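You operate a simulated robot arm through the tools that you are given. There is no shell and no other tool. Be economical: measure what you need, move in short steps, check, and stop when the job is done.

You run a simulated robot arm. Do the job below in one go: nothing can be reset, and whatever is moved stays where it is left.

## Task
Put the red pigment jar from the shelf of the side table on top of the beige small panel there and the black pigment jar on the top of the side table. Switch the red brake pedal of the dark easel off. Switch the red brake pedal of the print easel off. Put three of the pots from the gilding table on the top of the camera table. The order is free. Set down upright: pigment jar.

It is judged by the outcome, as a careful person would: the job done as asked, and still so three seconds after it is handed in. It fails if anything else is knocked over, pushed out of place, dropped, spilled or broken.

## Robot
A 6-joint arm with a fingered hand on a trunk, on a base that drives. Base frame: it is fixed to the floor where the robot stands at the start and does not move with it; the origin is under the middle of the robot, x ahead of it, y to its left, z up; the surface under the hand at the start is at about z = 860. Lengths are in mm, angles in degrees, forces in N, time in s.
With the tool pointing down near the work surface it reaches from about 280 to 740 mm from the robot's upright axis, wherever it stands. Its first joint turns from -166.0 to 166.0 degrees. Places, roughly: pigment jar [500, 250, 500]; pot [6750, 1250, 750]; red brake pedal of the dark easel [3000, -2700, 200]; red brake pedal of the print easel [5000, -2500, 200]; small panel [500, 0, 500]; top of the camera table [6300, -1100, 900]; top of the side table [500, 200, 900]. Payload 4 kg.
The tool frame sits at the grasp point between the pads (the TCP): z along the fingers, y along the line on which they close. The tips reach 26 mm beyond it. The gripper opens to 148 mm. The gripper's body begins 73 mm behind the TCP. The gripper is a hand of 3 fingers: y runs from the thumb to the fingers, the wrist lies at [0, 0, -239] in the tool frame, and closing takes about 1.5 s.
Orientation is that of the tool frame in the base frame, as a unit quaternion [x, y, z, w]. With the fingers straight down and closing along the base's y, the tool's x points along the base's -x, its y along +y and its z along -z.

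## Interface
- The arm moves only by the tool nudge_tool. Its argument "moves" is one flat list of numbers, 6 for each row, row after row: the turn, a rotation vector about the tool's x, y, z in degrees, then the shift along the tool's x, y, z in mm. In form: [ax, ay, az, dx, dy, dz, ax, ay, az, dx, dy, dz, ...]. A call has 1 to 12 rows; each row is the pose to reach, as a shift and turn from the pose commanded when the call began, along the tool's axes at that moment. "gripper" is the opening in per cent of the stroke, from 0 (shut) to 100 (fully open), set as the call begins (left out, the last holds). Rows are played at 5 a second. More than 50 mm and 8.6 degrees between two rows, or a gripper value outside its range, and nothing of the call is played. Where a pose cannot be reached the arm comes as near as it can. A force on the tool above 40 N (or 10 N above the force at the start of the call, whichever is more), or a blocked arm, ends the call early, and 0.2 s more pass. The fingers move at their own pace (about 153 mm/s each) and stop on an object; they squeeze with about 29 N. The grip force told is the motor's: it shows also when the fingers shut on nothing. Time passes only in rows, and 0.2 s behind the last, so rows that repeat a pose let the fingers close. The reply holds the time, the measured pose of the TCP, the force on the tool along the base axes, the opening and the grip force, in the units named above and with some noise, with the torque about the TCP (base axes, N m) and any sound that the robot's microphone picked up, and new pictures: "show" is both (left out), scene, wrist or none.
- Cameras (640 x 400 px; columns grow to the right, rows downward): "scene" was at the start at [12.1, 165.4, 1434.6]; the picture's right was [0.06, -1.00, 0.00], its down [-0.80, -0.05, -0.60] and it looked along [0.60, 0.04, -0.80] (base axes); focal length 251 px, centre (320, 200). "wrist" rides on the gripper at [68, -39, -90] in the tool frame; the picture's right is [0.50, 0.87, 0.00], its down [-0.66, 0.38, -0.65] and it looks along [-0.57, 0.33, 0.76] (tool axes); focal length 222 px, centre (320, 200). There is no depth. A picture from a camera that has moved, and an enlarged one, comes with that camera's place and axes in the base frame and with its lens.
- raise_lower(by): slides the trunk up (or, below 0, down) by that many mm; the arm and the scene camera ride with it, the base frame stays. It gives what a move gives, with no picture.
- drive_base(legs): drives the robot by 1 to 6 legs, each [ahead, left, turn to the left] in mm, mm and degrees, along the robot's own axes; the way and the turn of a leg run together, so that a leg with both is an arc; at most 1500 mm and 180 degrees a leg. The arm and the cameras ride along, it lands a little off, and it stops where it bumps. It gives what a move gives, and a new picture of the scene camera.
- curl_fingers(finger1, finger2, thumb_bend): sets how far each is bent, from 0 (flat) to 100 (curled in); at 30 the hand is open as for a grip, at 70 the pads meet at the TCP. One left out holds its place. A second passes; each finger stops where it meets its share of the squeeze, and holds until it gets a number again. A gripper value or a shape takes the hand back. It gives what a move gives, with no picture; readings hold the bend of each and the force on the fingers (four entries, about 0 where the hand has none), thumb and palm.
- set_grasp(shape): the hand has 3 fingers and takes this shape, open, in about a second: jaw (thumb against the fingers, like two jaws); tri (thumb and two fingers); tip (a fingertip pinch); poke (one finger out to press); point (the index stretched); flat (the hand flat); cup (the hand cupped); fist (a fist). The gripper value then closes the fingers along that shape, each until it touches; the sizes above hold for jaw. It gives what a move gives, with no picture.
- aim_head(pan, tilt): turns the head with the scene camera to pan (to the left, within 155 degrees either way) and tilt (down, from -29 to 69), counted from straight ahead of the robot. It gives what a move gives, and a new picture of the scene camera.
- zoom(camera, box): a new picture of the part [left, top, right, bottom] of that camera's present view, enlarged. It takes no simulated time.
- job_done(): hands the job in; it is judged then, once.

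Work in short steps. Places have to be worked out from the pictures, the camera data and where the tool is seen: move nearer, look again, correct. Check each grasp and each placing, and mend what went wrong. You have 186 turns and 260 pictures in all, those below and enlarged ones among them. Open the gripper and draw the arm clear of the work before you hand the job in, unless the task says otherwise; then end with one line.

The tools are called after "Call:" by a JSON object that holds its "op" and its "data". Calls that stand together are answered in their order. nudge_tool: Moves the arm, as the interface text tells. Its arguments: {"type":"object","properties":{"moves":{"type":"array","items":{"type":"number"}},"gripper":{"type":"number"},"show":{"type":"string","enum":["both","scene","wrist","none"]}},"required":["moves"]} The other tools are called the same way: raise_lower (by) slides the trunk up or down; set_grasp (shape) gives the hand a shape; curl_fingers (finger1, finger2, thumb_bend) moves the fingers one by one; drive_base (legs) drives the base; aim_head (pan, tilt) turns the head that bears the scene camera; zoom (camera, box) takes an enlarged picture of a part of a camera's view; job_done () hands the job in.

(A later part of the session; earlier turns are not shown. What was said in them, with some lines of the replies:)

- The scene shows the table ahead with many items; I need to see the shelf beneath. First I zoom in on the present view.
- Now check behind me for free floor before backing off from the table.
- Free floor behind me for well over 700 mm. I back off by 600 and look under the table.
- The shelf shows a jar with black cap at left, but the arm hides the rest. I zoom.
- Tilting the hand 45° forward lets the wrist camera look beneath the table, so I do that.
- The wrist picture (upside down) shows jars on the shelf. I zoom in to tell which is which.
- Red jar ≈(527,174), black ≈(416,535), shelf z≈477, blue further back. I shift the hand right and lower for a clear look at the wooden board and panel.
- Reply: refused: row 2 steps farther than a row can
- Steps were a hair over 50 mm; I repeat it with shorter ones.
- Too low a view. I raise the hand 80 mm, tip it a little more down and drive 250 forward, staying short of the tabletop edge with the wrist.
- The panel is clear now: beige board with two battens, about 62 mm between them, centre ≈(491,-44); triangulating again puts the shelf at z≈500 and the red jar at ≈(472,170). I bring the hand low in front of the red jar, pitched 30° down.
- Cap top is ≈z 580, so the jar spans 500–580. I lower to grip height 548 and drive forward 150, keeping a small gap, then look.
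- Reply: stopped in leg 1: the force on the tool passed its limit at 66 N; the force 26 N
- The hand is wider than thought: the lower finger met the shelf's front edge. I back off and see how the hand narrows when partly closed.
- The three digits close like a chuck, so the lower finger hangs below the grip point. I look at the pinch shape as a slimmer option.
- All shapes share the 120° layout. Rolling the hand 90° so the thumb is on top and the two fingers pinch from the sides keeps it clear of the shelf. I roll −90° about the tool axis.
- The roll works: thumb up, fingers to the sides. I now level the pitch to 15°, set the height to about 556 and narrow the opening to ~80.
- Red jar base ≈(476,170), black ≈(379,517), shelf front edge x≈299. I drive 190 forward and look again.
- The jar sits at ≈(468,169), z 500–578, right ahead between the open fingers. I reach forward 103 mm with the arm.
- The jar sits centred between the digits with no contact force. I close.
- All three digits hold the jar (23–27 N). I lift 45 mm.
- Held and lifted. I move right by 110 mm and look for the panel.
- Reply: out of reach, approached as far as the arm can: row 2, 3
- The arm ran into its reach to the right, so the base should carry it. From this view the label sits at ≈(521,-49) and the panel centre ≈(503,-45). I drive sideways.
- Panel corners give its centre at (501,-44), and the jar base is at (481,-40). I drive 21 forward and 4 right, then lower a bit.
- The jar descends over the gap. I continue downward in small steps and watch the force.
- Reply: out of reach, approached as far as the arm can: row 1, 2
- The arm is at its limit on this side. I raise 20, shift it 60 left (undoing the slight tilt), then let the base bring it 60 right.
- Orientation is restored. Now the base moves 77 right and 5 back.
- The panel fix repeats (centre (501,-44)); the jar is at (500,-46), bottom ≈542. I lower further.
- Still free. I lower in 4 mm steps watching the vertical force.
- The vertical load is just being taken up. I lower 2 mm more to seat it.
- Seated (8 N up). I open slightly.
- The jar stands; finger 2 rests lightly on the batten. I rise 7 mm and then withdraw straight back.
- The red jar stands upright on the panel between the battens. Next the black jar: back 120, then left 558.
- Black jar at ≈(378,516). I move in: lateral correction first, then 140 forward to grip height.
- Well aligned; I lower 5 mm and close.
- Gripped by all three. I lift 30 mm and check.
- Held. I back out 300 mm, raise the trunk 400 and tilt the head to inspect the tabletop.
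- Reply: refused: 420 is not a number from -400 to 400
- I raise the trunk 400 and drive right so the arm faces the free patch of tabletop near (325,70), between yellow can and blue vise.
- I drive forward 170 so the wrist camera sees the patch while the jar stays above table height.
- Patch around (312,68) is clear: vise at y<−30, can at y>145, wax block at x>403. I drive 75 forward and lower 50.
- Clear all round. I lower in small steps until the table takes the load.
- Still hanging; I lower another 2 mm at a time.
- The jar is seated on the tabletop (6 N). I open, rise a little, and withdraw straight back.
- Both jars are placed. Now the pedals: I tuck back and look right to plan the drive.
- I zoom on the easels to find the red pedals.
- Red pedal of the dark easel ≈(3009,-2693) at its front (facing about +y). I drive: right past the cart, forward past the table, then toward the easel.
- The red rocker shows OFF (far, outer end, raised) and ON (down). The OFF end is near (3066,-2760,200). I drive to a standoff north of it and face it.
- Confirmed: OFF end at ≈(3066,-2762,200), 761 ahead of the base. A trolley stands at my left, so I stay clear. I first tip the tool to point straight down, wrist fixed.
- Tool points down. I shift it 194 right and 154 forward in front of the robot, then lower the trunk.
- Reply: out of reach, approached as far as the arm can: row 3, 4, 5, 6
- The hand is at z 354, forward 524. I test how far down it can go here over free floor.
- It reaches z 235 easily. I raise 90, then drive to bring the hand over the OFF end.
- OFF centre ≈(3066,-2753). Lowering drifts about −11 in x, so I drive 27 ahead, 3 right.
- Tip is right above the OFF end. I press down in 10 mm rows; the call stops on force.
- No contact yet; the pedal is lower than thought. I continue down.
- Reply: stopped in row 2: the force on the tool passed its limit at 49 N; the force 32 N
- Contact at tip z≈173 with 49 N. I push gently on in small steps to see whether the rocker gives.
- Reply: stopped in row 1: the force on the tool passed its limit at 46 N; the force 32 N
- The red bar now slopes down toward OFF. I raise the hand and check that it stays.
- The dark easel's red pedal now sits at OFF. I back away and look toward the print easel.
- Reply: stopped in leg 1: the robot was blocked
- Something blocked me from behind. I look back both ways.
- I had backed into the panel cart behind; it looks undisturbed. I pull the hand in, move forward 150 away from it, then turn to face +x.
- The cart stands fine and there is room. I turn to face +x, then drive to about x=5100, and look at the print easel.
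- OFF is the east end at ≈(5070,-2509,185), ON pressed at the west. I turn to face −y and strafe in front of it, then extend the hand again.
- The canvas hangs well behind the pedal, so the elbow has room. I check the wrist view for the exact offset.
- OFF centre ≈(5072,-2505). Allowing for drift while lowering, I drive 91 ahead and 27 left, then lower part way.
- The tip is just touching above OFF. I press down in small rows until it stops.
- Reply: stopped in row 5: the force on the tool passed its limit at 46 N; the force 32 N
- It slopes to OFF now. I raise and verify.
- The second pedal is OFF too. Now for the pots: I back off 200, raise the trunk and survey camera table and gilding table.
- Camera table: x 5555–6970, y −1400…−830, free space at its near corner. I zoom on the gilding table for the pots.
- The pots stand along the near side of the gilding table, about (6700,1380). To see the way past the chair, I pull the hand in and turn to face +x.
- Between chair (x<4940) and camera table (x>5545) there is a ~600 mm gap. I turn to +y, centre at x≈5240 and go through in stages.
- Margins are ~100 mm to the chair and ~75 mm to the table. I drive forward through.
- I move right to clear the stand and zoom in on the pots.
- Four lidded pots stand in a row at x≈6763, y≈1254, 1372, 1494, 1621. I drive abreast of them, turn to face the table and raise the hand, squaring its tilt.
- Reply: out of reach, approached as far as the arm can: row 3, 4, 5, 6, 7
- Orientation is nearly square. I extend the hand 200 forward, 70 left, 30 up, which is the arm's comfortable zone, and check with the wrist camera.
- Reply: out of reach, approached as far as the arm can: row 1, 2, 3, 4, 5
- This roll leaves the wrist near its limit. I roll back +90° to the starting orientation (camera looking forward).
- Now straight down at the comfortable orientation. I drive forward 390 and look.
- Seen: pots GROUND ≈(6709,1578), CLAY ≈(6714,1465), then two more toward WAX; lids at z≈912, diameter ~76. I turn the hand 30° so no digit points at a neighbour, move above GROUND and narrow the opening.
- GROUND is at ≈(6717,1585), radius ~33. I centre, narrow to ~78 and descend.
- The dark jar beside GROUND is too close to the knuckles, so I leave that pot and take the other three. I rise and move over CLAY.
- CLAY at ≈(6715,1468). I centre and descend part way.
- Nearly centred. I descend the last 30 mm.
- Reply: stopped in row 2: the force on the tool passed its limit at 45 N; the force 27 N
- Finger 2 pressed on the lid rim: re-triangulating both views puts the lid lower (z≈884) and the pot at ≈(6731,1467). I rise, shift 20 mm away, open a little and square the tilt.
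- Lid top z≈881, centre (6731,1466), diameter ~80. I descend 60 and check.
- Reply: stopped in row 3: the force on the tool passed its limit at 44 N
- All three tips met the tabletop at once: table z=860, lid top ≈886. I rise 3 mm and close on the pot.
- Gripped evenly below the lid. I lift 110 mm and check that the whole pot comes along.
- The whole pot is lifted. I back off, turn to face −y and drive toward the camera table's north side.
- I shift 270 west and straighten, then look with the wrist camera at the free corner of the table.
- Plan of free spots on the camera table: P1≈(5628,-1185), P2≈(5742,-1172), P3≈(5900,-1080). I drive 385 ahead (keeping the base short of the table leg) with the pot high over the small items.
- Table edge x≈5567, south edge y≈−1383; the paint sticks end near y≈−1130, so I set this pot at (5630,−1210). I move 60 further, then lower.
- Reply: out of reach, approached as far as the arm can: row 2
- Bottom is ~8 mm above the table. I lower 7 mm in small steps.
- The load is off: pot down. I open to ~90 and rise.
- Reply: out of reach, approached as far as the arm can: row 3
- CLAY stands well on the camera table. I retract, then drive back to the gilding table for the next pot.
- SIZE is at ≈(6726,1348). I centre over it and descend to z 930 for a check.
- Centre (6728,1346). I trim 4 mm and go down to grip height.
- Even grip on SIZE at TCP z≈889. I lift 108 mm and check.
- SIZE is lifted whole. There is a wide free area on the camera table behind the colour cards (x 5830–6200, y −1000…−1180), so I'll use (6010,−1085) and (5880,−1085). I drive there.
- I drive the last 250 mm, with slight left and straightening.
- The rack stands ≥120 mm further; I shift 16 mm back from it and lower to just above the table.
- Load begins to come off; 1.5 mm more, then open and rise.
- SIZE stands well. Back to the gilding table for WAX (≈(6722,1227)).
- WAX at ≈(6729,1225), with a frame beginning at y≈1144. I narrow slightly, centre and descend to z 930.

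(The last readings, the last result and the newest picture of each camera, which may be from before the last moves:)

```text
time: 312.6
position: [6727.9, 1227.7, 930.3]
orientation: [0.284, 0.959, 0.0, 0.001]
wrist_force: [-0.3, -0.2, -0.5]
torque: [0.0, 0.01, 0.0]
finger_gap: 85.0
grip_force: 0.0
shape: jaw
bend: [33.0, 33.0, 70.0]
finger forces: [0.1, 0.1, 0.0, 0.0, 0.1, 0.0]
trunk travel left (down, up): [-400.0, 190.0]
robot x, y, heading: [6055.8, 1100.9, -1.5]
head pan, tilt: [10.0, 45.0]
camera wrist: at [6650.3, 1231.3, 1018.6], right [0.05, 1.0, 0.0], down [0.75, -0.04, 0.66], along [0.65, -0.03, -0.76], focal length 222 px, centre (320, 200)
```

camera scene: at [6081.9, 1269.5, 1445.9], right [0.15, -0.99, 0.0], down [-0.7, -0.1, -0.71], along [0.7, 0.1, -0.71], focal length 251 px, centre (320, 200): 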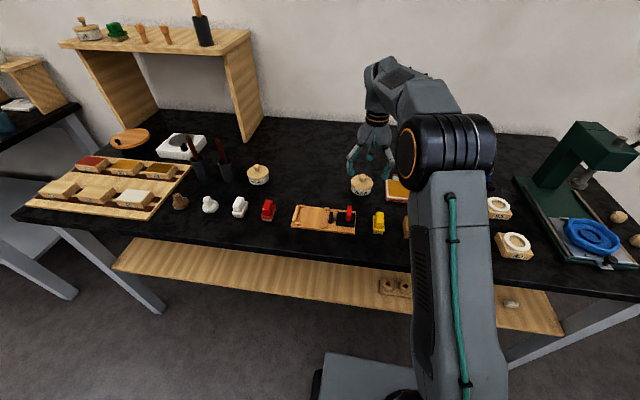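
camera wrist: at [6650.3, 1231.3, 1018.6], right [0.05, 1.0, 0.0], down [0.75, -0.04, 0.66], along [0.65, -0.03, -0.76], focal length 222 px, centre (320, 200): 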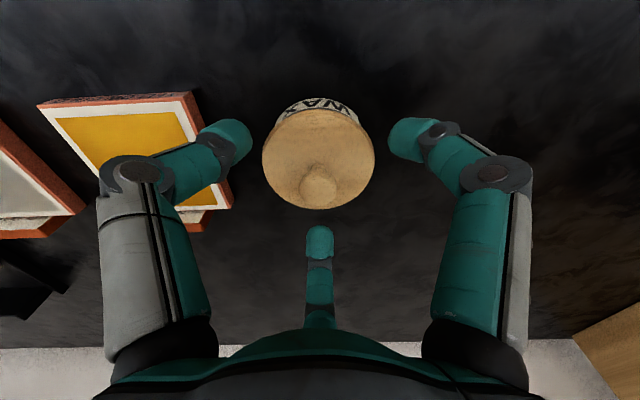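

Aligned, with ~17 mm to the frame. I descend 40 and close.

Call:
{"op": "nudge_tool", "data": {"moves": [0, 0, 0, 0, 0, 15, 0, 0, 0, 0, 0, 30, 0, 0, 0, 0, 0, 40], "show": "none"}}

Call:
{"op": "nudge_tool", "data": {"moves": [0, 0, 0, 0, 0, 0, 0, 0, 0, 0, 0, 0, 0, 0, 0, 0, 0, 0, 0, 0, 0, 0, 0, 0, 0, 0, 0, 0, 0, 0, 0, 0, 0, 0, 0, 0], "gripper": 0, "show": "none"}}

Call:
{"op": "nudge_tool", "data": {"moves": [0, 0, 0, 0, 0, -37, 0, 0, 0, 0, 0, -74, 0, 0, 0, 0, 0, -108], "show": "wrist"}}

```text
time: 313.4
position: [6728.8, 1225.9, 890.2]
orientation: [0.284, 0.959, -0.001, 0.001]
wrist_force: [0.6, -0.6, 1.0]
torque: [0.01, 0.0, -0.02]
finger_gap: 85.1
grip_force: 0.0
shape: jaw
bend: [33.0, 33.0, 70.0]
finger forces: [0.0, 0.1, 0.0, 0.0, 0.0, 0.0]
trunk travel left (down, up): [-400.0, 190.0]
robot x, y, heading: [6062.6, 1097.5, -1.6]
head pan, tilt: [10.0, 45.0]
```

```text
time: 314.8
position: [6728.8, 1224.8, 889.7]
orientation: [0.284, 0.959, -0.001, 0.001]
wrist_force: [-0.2, -0.1, -0.3]
torque: [0.0, -0.04, 0.02]
finger_gap: 62.0
grip_force: 29.0
shape: jaw
bend: [77.0, 39.0, 70.0]
finger forces: [26.7, 26.1, 0.1, 0.0, 26.4, 0.0]
trunk travel left (down, up): [-400.0, 190.0]
robot x, y, heading: [6060.9, 1096.3, -1.3]
head pan, tilt: [10.0, 45.0]
```

```text
time: 315.6
position: [6728.6, 1225.1, 999.4]
orientation: [0.285, 0.958, -0.001, -0.001]
wrist_force: [0.3, 0.3, -2.5]
torque: [0.01, 0.03, 0.03]
finger_gap: 61.6
grip_force: 29.0
shape: jaw
bend: [77.0, 39.0, 70.0]
finger forces: [26.6, 26.2, 0.0, 0.0, 26.4, 0.1]
trunk travel left (down, up): [-400.0, 190.0]
robot x, y, heading: [6058.7, 1093.4, -1.6]
head pan, tilt: [10.0, 45.0]
camera wrist: at [6650.7, 1229.3, 1088.3], right [0.05, 1.0, 0.0], down [0.76, -0.04, 0.65], along [0.65, -0.04, -0.76], focal length 222 px, centre (320, 200)
```

wrist: 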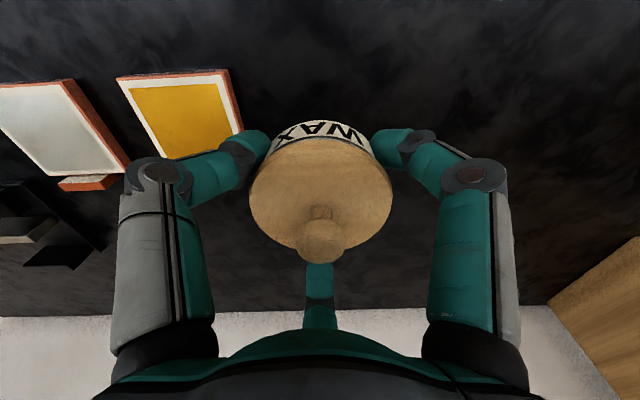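

WAX is held. I drive to the camera table for spot (5880,−1075).

Call:
{"op": "drive_base", "data": {"legs": [[-340, 0, 0], [0, 0, -88.5], [1250, 0, 0]]}}

```text
time: 327.7
position: [5859.3, -816.0, 998.2]
orientation: [0.869, 0.494, -0.002, 0.001]
wrist_force: [-0.4, 0.3, -3.6]
torque: [-0.01, 0.0, 0.01]
finger_gap: 61.7
grip_force: 29.5
shape: jaw
bend: [77.0, 39.0, 70.0]
finger forces: [26.5, 26.0, 0.1, 0.0, 26.1, 0.1]
trunk travel left (down, up): [-400.0, 190.0]
robot x, y, heading: [5701.5, -153.2, -89.3]
head pan, tilt: [10.0, 45.0]
camera scene: at [5877.7, -170.5, 1445.9], right [-0.98, -0.19, 0.0], down [-0.13, 0.69, -0.71], along [0.13, -0.69, -0.71], focal length 251 px, centre (320, 200)
```

scene: 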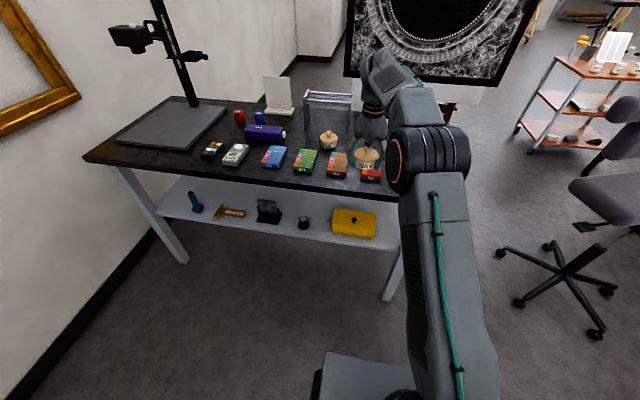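

I drive 256 ahead and 18 left, then view.

Call:
{"op": "drive_base", "data": {"legs": [[256, 18, 0]]}}

Call:
{"op": "zoom", "data": {"camera": "wrist", "box": [0, 0, 640, 400]}}

```text
time: 329.5
position: [5878.9, -1068.4, 999.0]
orientation: [0.87, 0.492, -0.001, 0.001]
wrist_force: [-0.1, 0.0, -2.6]
torque: [0.0, -0.01, -0.03]
finger_gap: 61.6
grip_force: 29.2
shape: jaw
bend: [77.0, 39.0, 70.0]
finger forces: [26.6, 26.1, 0.0, 0.0, 26.2, 0.0]
trunk travel left (down, up): [-400.0, 190.0]
robot x, y, heading: [5724.2, -405.9, -89.4]
head pan, tilt: [10.0, 45.0]
camera scene: at [5898.5, -423.0, 1445.9], right [-0.98, -0.18, 0.0], down [-0.13, 0.7, -0.71], along [0.13, -0.7, -0.71], focal length 251 px, centre (320, 200)
```

scene: 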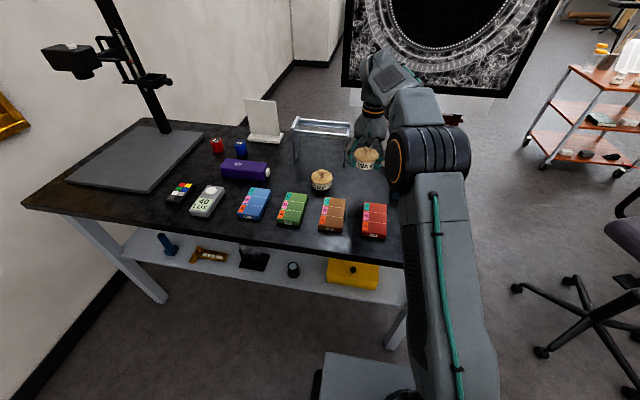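

```text
1.00 times, centred on (320, 200) of wrist (not enlarged: the box is as wide or as high as the picture)
camera zoom: at [5879.2, -990.2, 1087.9], right [1.0, -0.02, 0.0], down [-0.01, -0.76, 0.65], along [-0.01, -0.65, -0.76], focal length 222 px, centre (320, 200)
```

zoom: 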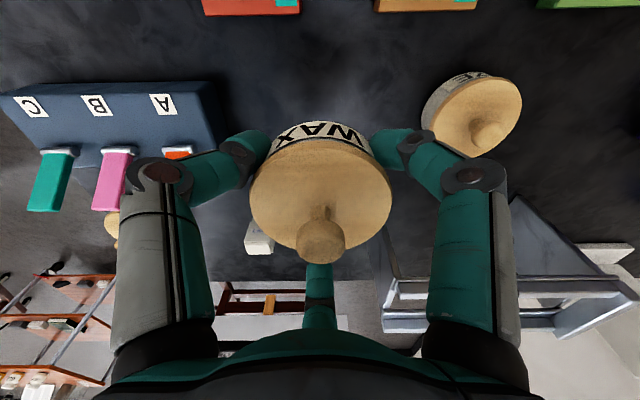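

Spot is clear: tray ends at x≈5782, SIZE pot at ≈6013. I lower to just above the table, then seat it.

Call:
{"op": "nudge_tool", "data": {"moves": [0, 0, 0, 0, 0, 40, 0, 0, 0, 0, 0, 80, 0, 0, 0, 0, 0, 106], "show": "none"}}

Call:
{"op": "nudge_tool", "data": {"moves": [0, 0, 0, 0, 0, 2, 0, 0, 0, 0, 0, 4], "show": "none"}}

```text
time: 330.3
position: [5877.4, -1071.6, 890.9]
orientation: [0.871, 0.492, 0.001, 0.0]
wrist_force: [-1.1, 0.3, -3.6]
torque: [0.02, -0.04, -0.04]
finger_gap: 61.6
grip_force: 28.5
shape: jaw
bend: [77.0, 39.0, 70.0]
finger forces: [26.6, 26.2, 0.1, 0.0, 26.3, 0.0]
trunk travel left (down, up): [-400.0, 190.0]
robot x, y, heading: [5721.0, -403.1, -89.6]
head pan, tilt: [10.0, 45.0]
```

```text
time: 330.9
position: [5877.7, -1068.8, 888.5]
orientation: [0.87, 0.493, -0.001, 0.001]
wrist_force: [1.4, -1.3, 3.8]
torque: [-0.04, 0.02, 0.03]
finger_gap: 61.8
grip_force: 28.9
shape: jaw
bend: [77.0, 39.0, 70.0]
finger forces: [27.2, 27.8, 0.0, 0.0, 26.3, 0.0]
trunk travel left (down, up): [-400.0, 190.0]
robot x, y, heading: [5724.7, -407.7, -89.3]
head pan, tilt: [10.0, 45.0]
```

Seated (upward force). I open and rise.

Call:
{"op": "nudge_tool", "data": {"moves": [0, 0, 0, 0, 0, 0, 0, 0, 0, 0, 0, 0, 0, 0, 0, 0, 0, 0, 0, 0, 0, 0, 0, 0], "gripper": 61, "show": "none"}}

Call:
{"op": "nudge_tool", "data": {"moves": [0, 0, 0, 0, 0, -25, 0, 0, 0, 0, 0, -60, 0, 0, 0, 0, 0, -105], "show": "wrist"}}

Call:
{"op": "drive_base", "data": {"legs": [[-500, 0, 0]]}}

Call:
{"op": "zoom", "data": {"camera": "scene", "box": [150, 50, 450, 240]}}

```text
time: 331.9
position: [5876.3, -1069.9, 889.3]
orientation: [0.87, 0.493, -0.001, 0.001]
wrist_force: [-0.2, 0.0, 0.1]
torque: [0.0, -0.02, -0.02]
finger_gap: 89.5
grip_force: 0.0
shape: jaw
bend: [32.0, 32.0, 70.0]
finger forces: [0.0, 0.0, 0.1, 0.0, 0.1, 0.1]
trunk travel left (down, up): [-400.0, 190.0]
robot x, y, heading: [5722.1, -405.3, -89.8]
head pan, tilt: [10.0, 45.0]
```

```text
time: 332.7
position: [5878.0, -1068.2, 991.6]
orientation: [0.871, 0.492, -0.001, 0.0]
wrist_force: [-0.1, 0.7, 0.2]
torque: [-0.01, -0.01, 0.0]
finger_gap: 89.9
grip_force: 0.0
shape: jaw
bend: [32.0, 32.0, 70.0]
finger forces: [0.0, 0.0, 0.0, 0.0, 0.0, 0.0]
trunk travel left (down, up): [-400.0, 190.0]
robot x, y, heading: [5722.4, -405.2, -89.5]
head pan, tilt: [10.0, 45.0]
camera wrist: at [5880.4, -989.4, 1080.8], right [1.0, -0.02, 0.0], down [-0.01, -0.76, 0.65], along [-0.01, -0.65, -0.76], focal length 222 px, centre (320, 200)
```

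wrist: 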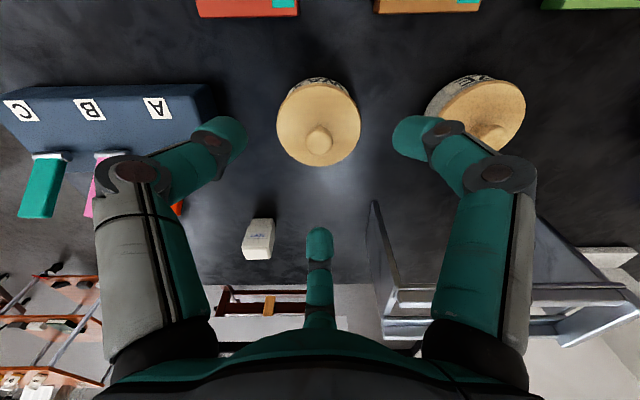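

```text
time: 335.7
position: [5873.2, -564.9, 991.3]
orientation: [0.871, 0.492, 0.0, 0.001]
wrist_force: [-0.5, -0.8, -0.1]
torque: [-0.02, 0.02, 0.01]
finger_gap: 89.9
grip_force: 0.0
shape: jaw
bend: [32.0, 32.0, 70.0]
finger forces: [0.0, 0.0, 0.0, 0.0, 0.0, 0.0]
trunk travel left (down, up): [-400.0, 190.0]
robot x, y, heading: [5719.2, 97.4, -89.2]
head pan, tilt: [10.0, 45.0]
camera scene: at [5893.8, 80.7, 1446.0], right [-0.98, -0.18, 0.0], down [-0.13, 0.7, -0.71], along [0.13, -0.69, -0.71], focal length 251 px, centre (320, 200)
```

scene: 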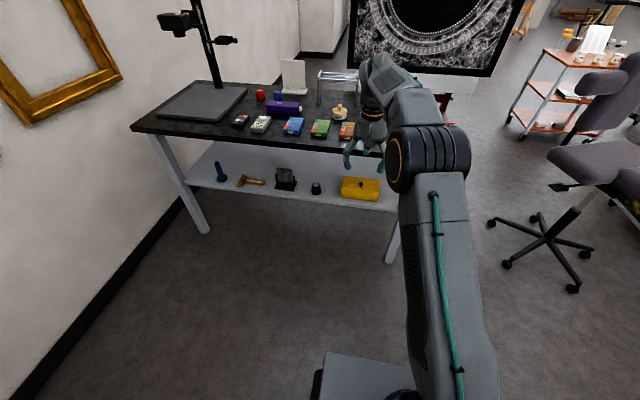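

```text
2.11 times, centred on (300, 145) of scene
camera zoom: at [5893.8, 80.7, 1446.0], right [-0.98, -0.18, 0.0], down [-0.13, 0.7, -0.71], along [0.13, -0.69, -0.71], focal length 529 px, centre (362, 316)
```

zoom: 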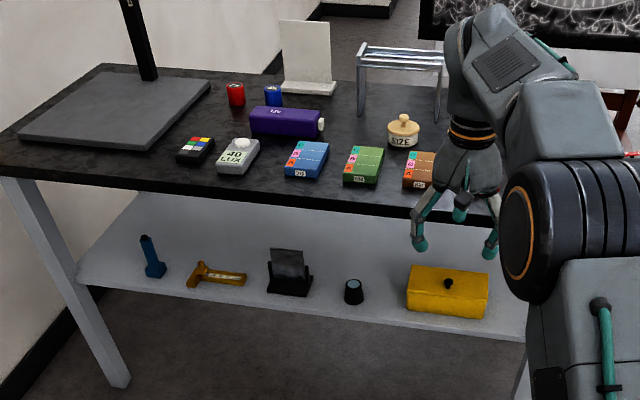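

All three pots (CLAY, SIZE, WAX) stand on the camera table, and the arm is clear. I open the hand fully and hand in.

Call:
{"op": "nudge_tool", "data": {"moves": [0, 0, 0, 0, 0, 0, 0, 0, 0, 0, 0, 0], "gripper": 100, "show": "none"}}

Call:
{"op": "job_done", "data": {}}

```text
time: 336.3
position: [5874.8, -564.5, 991.7]
orientation: [0.87, 0.493, -0.001, 0.001]
wrist_force: [-0.6, -0.1, -0.3]
torque: [-0.02, -0.02, -0.02]
finger_gap: 148.0
grip_force: 0.0
shape: jaw
bend: [30.0, 30.0, 30.0]
finger forces: [0.0, 0.0, 0.0, 0.0, 0.0, 0.0]
trunk travel left (down, up): [-400.0, 190.0]
robot x, y, heading: [5720.3, 96.0, -89.4]
head pan, tilt: [10.0, 45.0]
```

```text
The job is handed in.
```

The red jar is on the beige panel, the black jar is on the side table top, both red brake pedals are at OFF, and the CLAY, SIZE and WAX pots are on the camera table; backing away from the dark easel the robot bumped a panel cart, which looked undisturbed, though I had no earlier view to compare it with.
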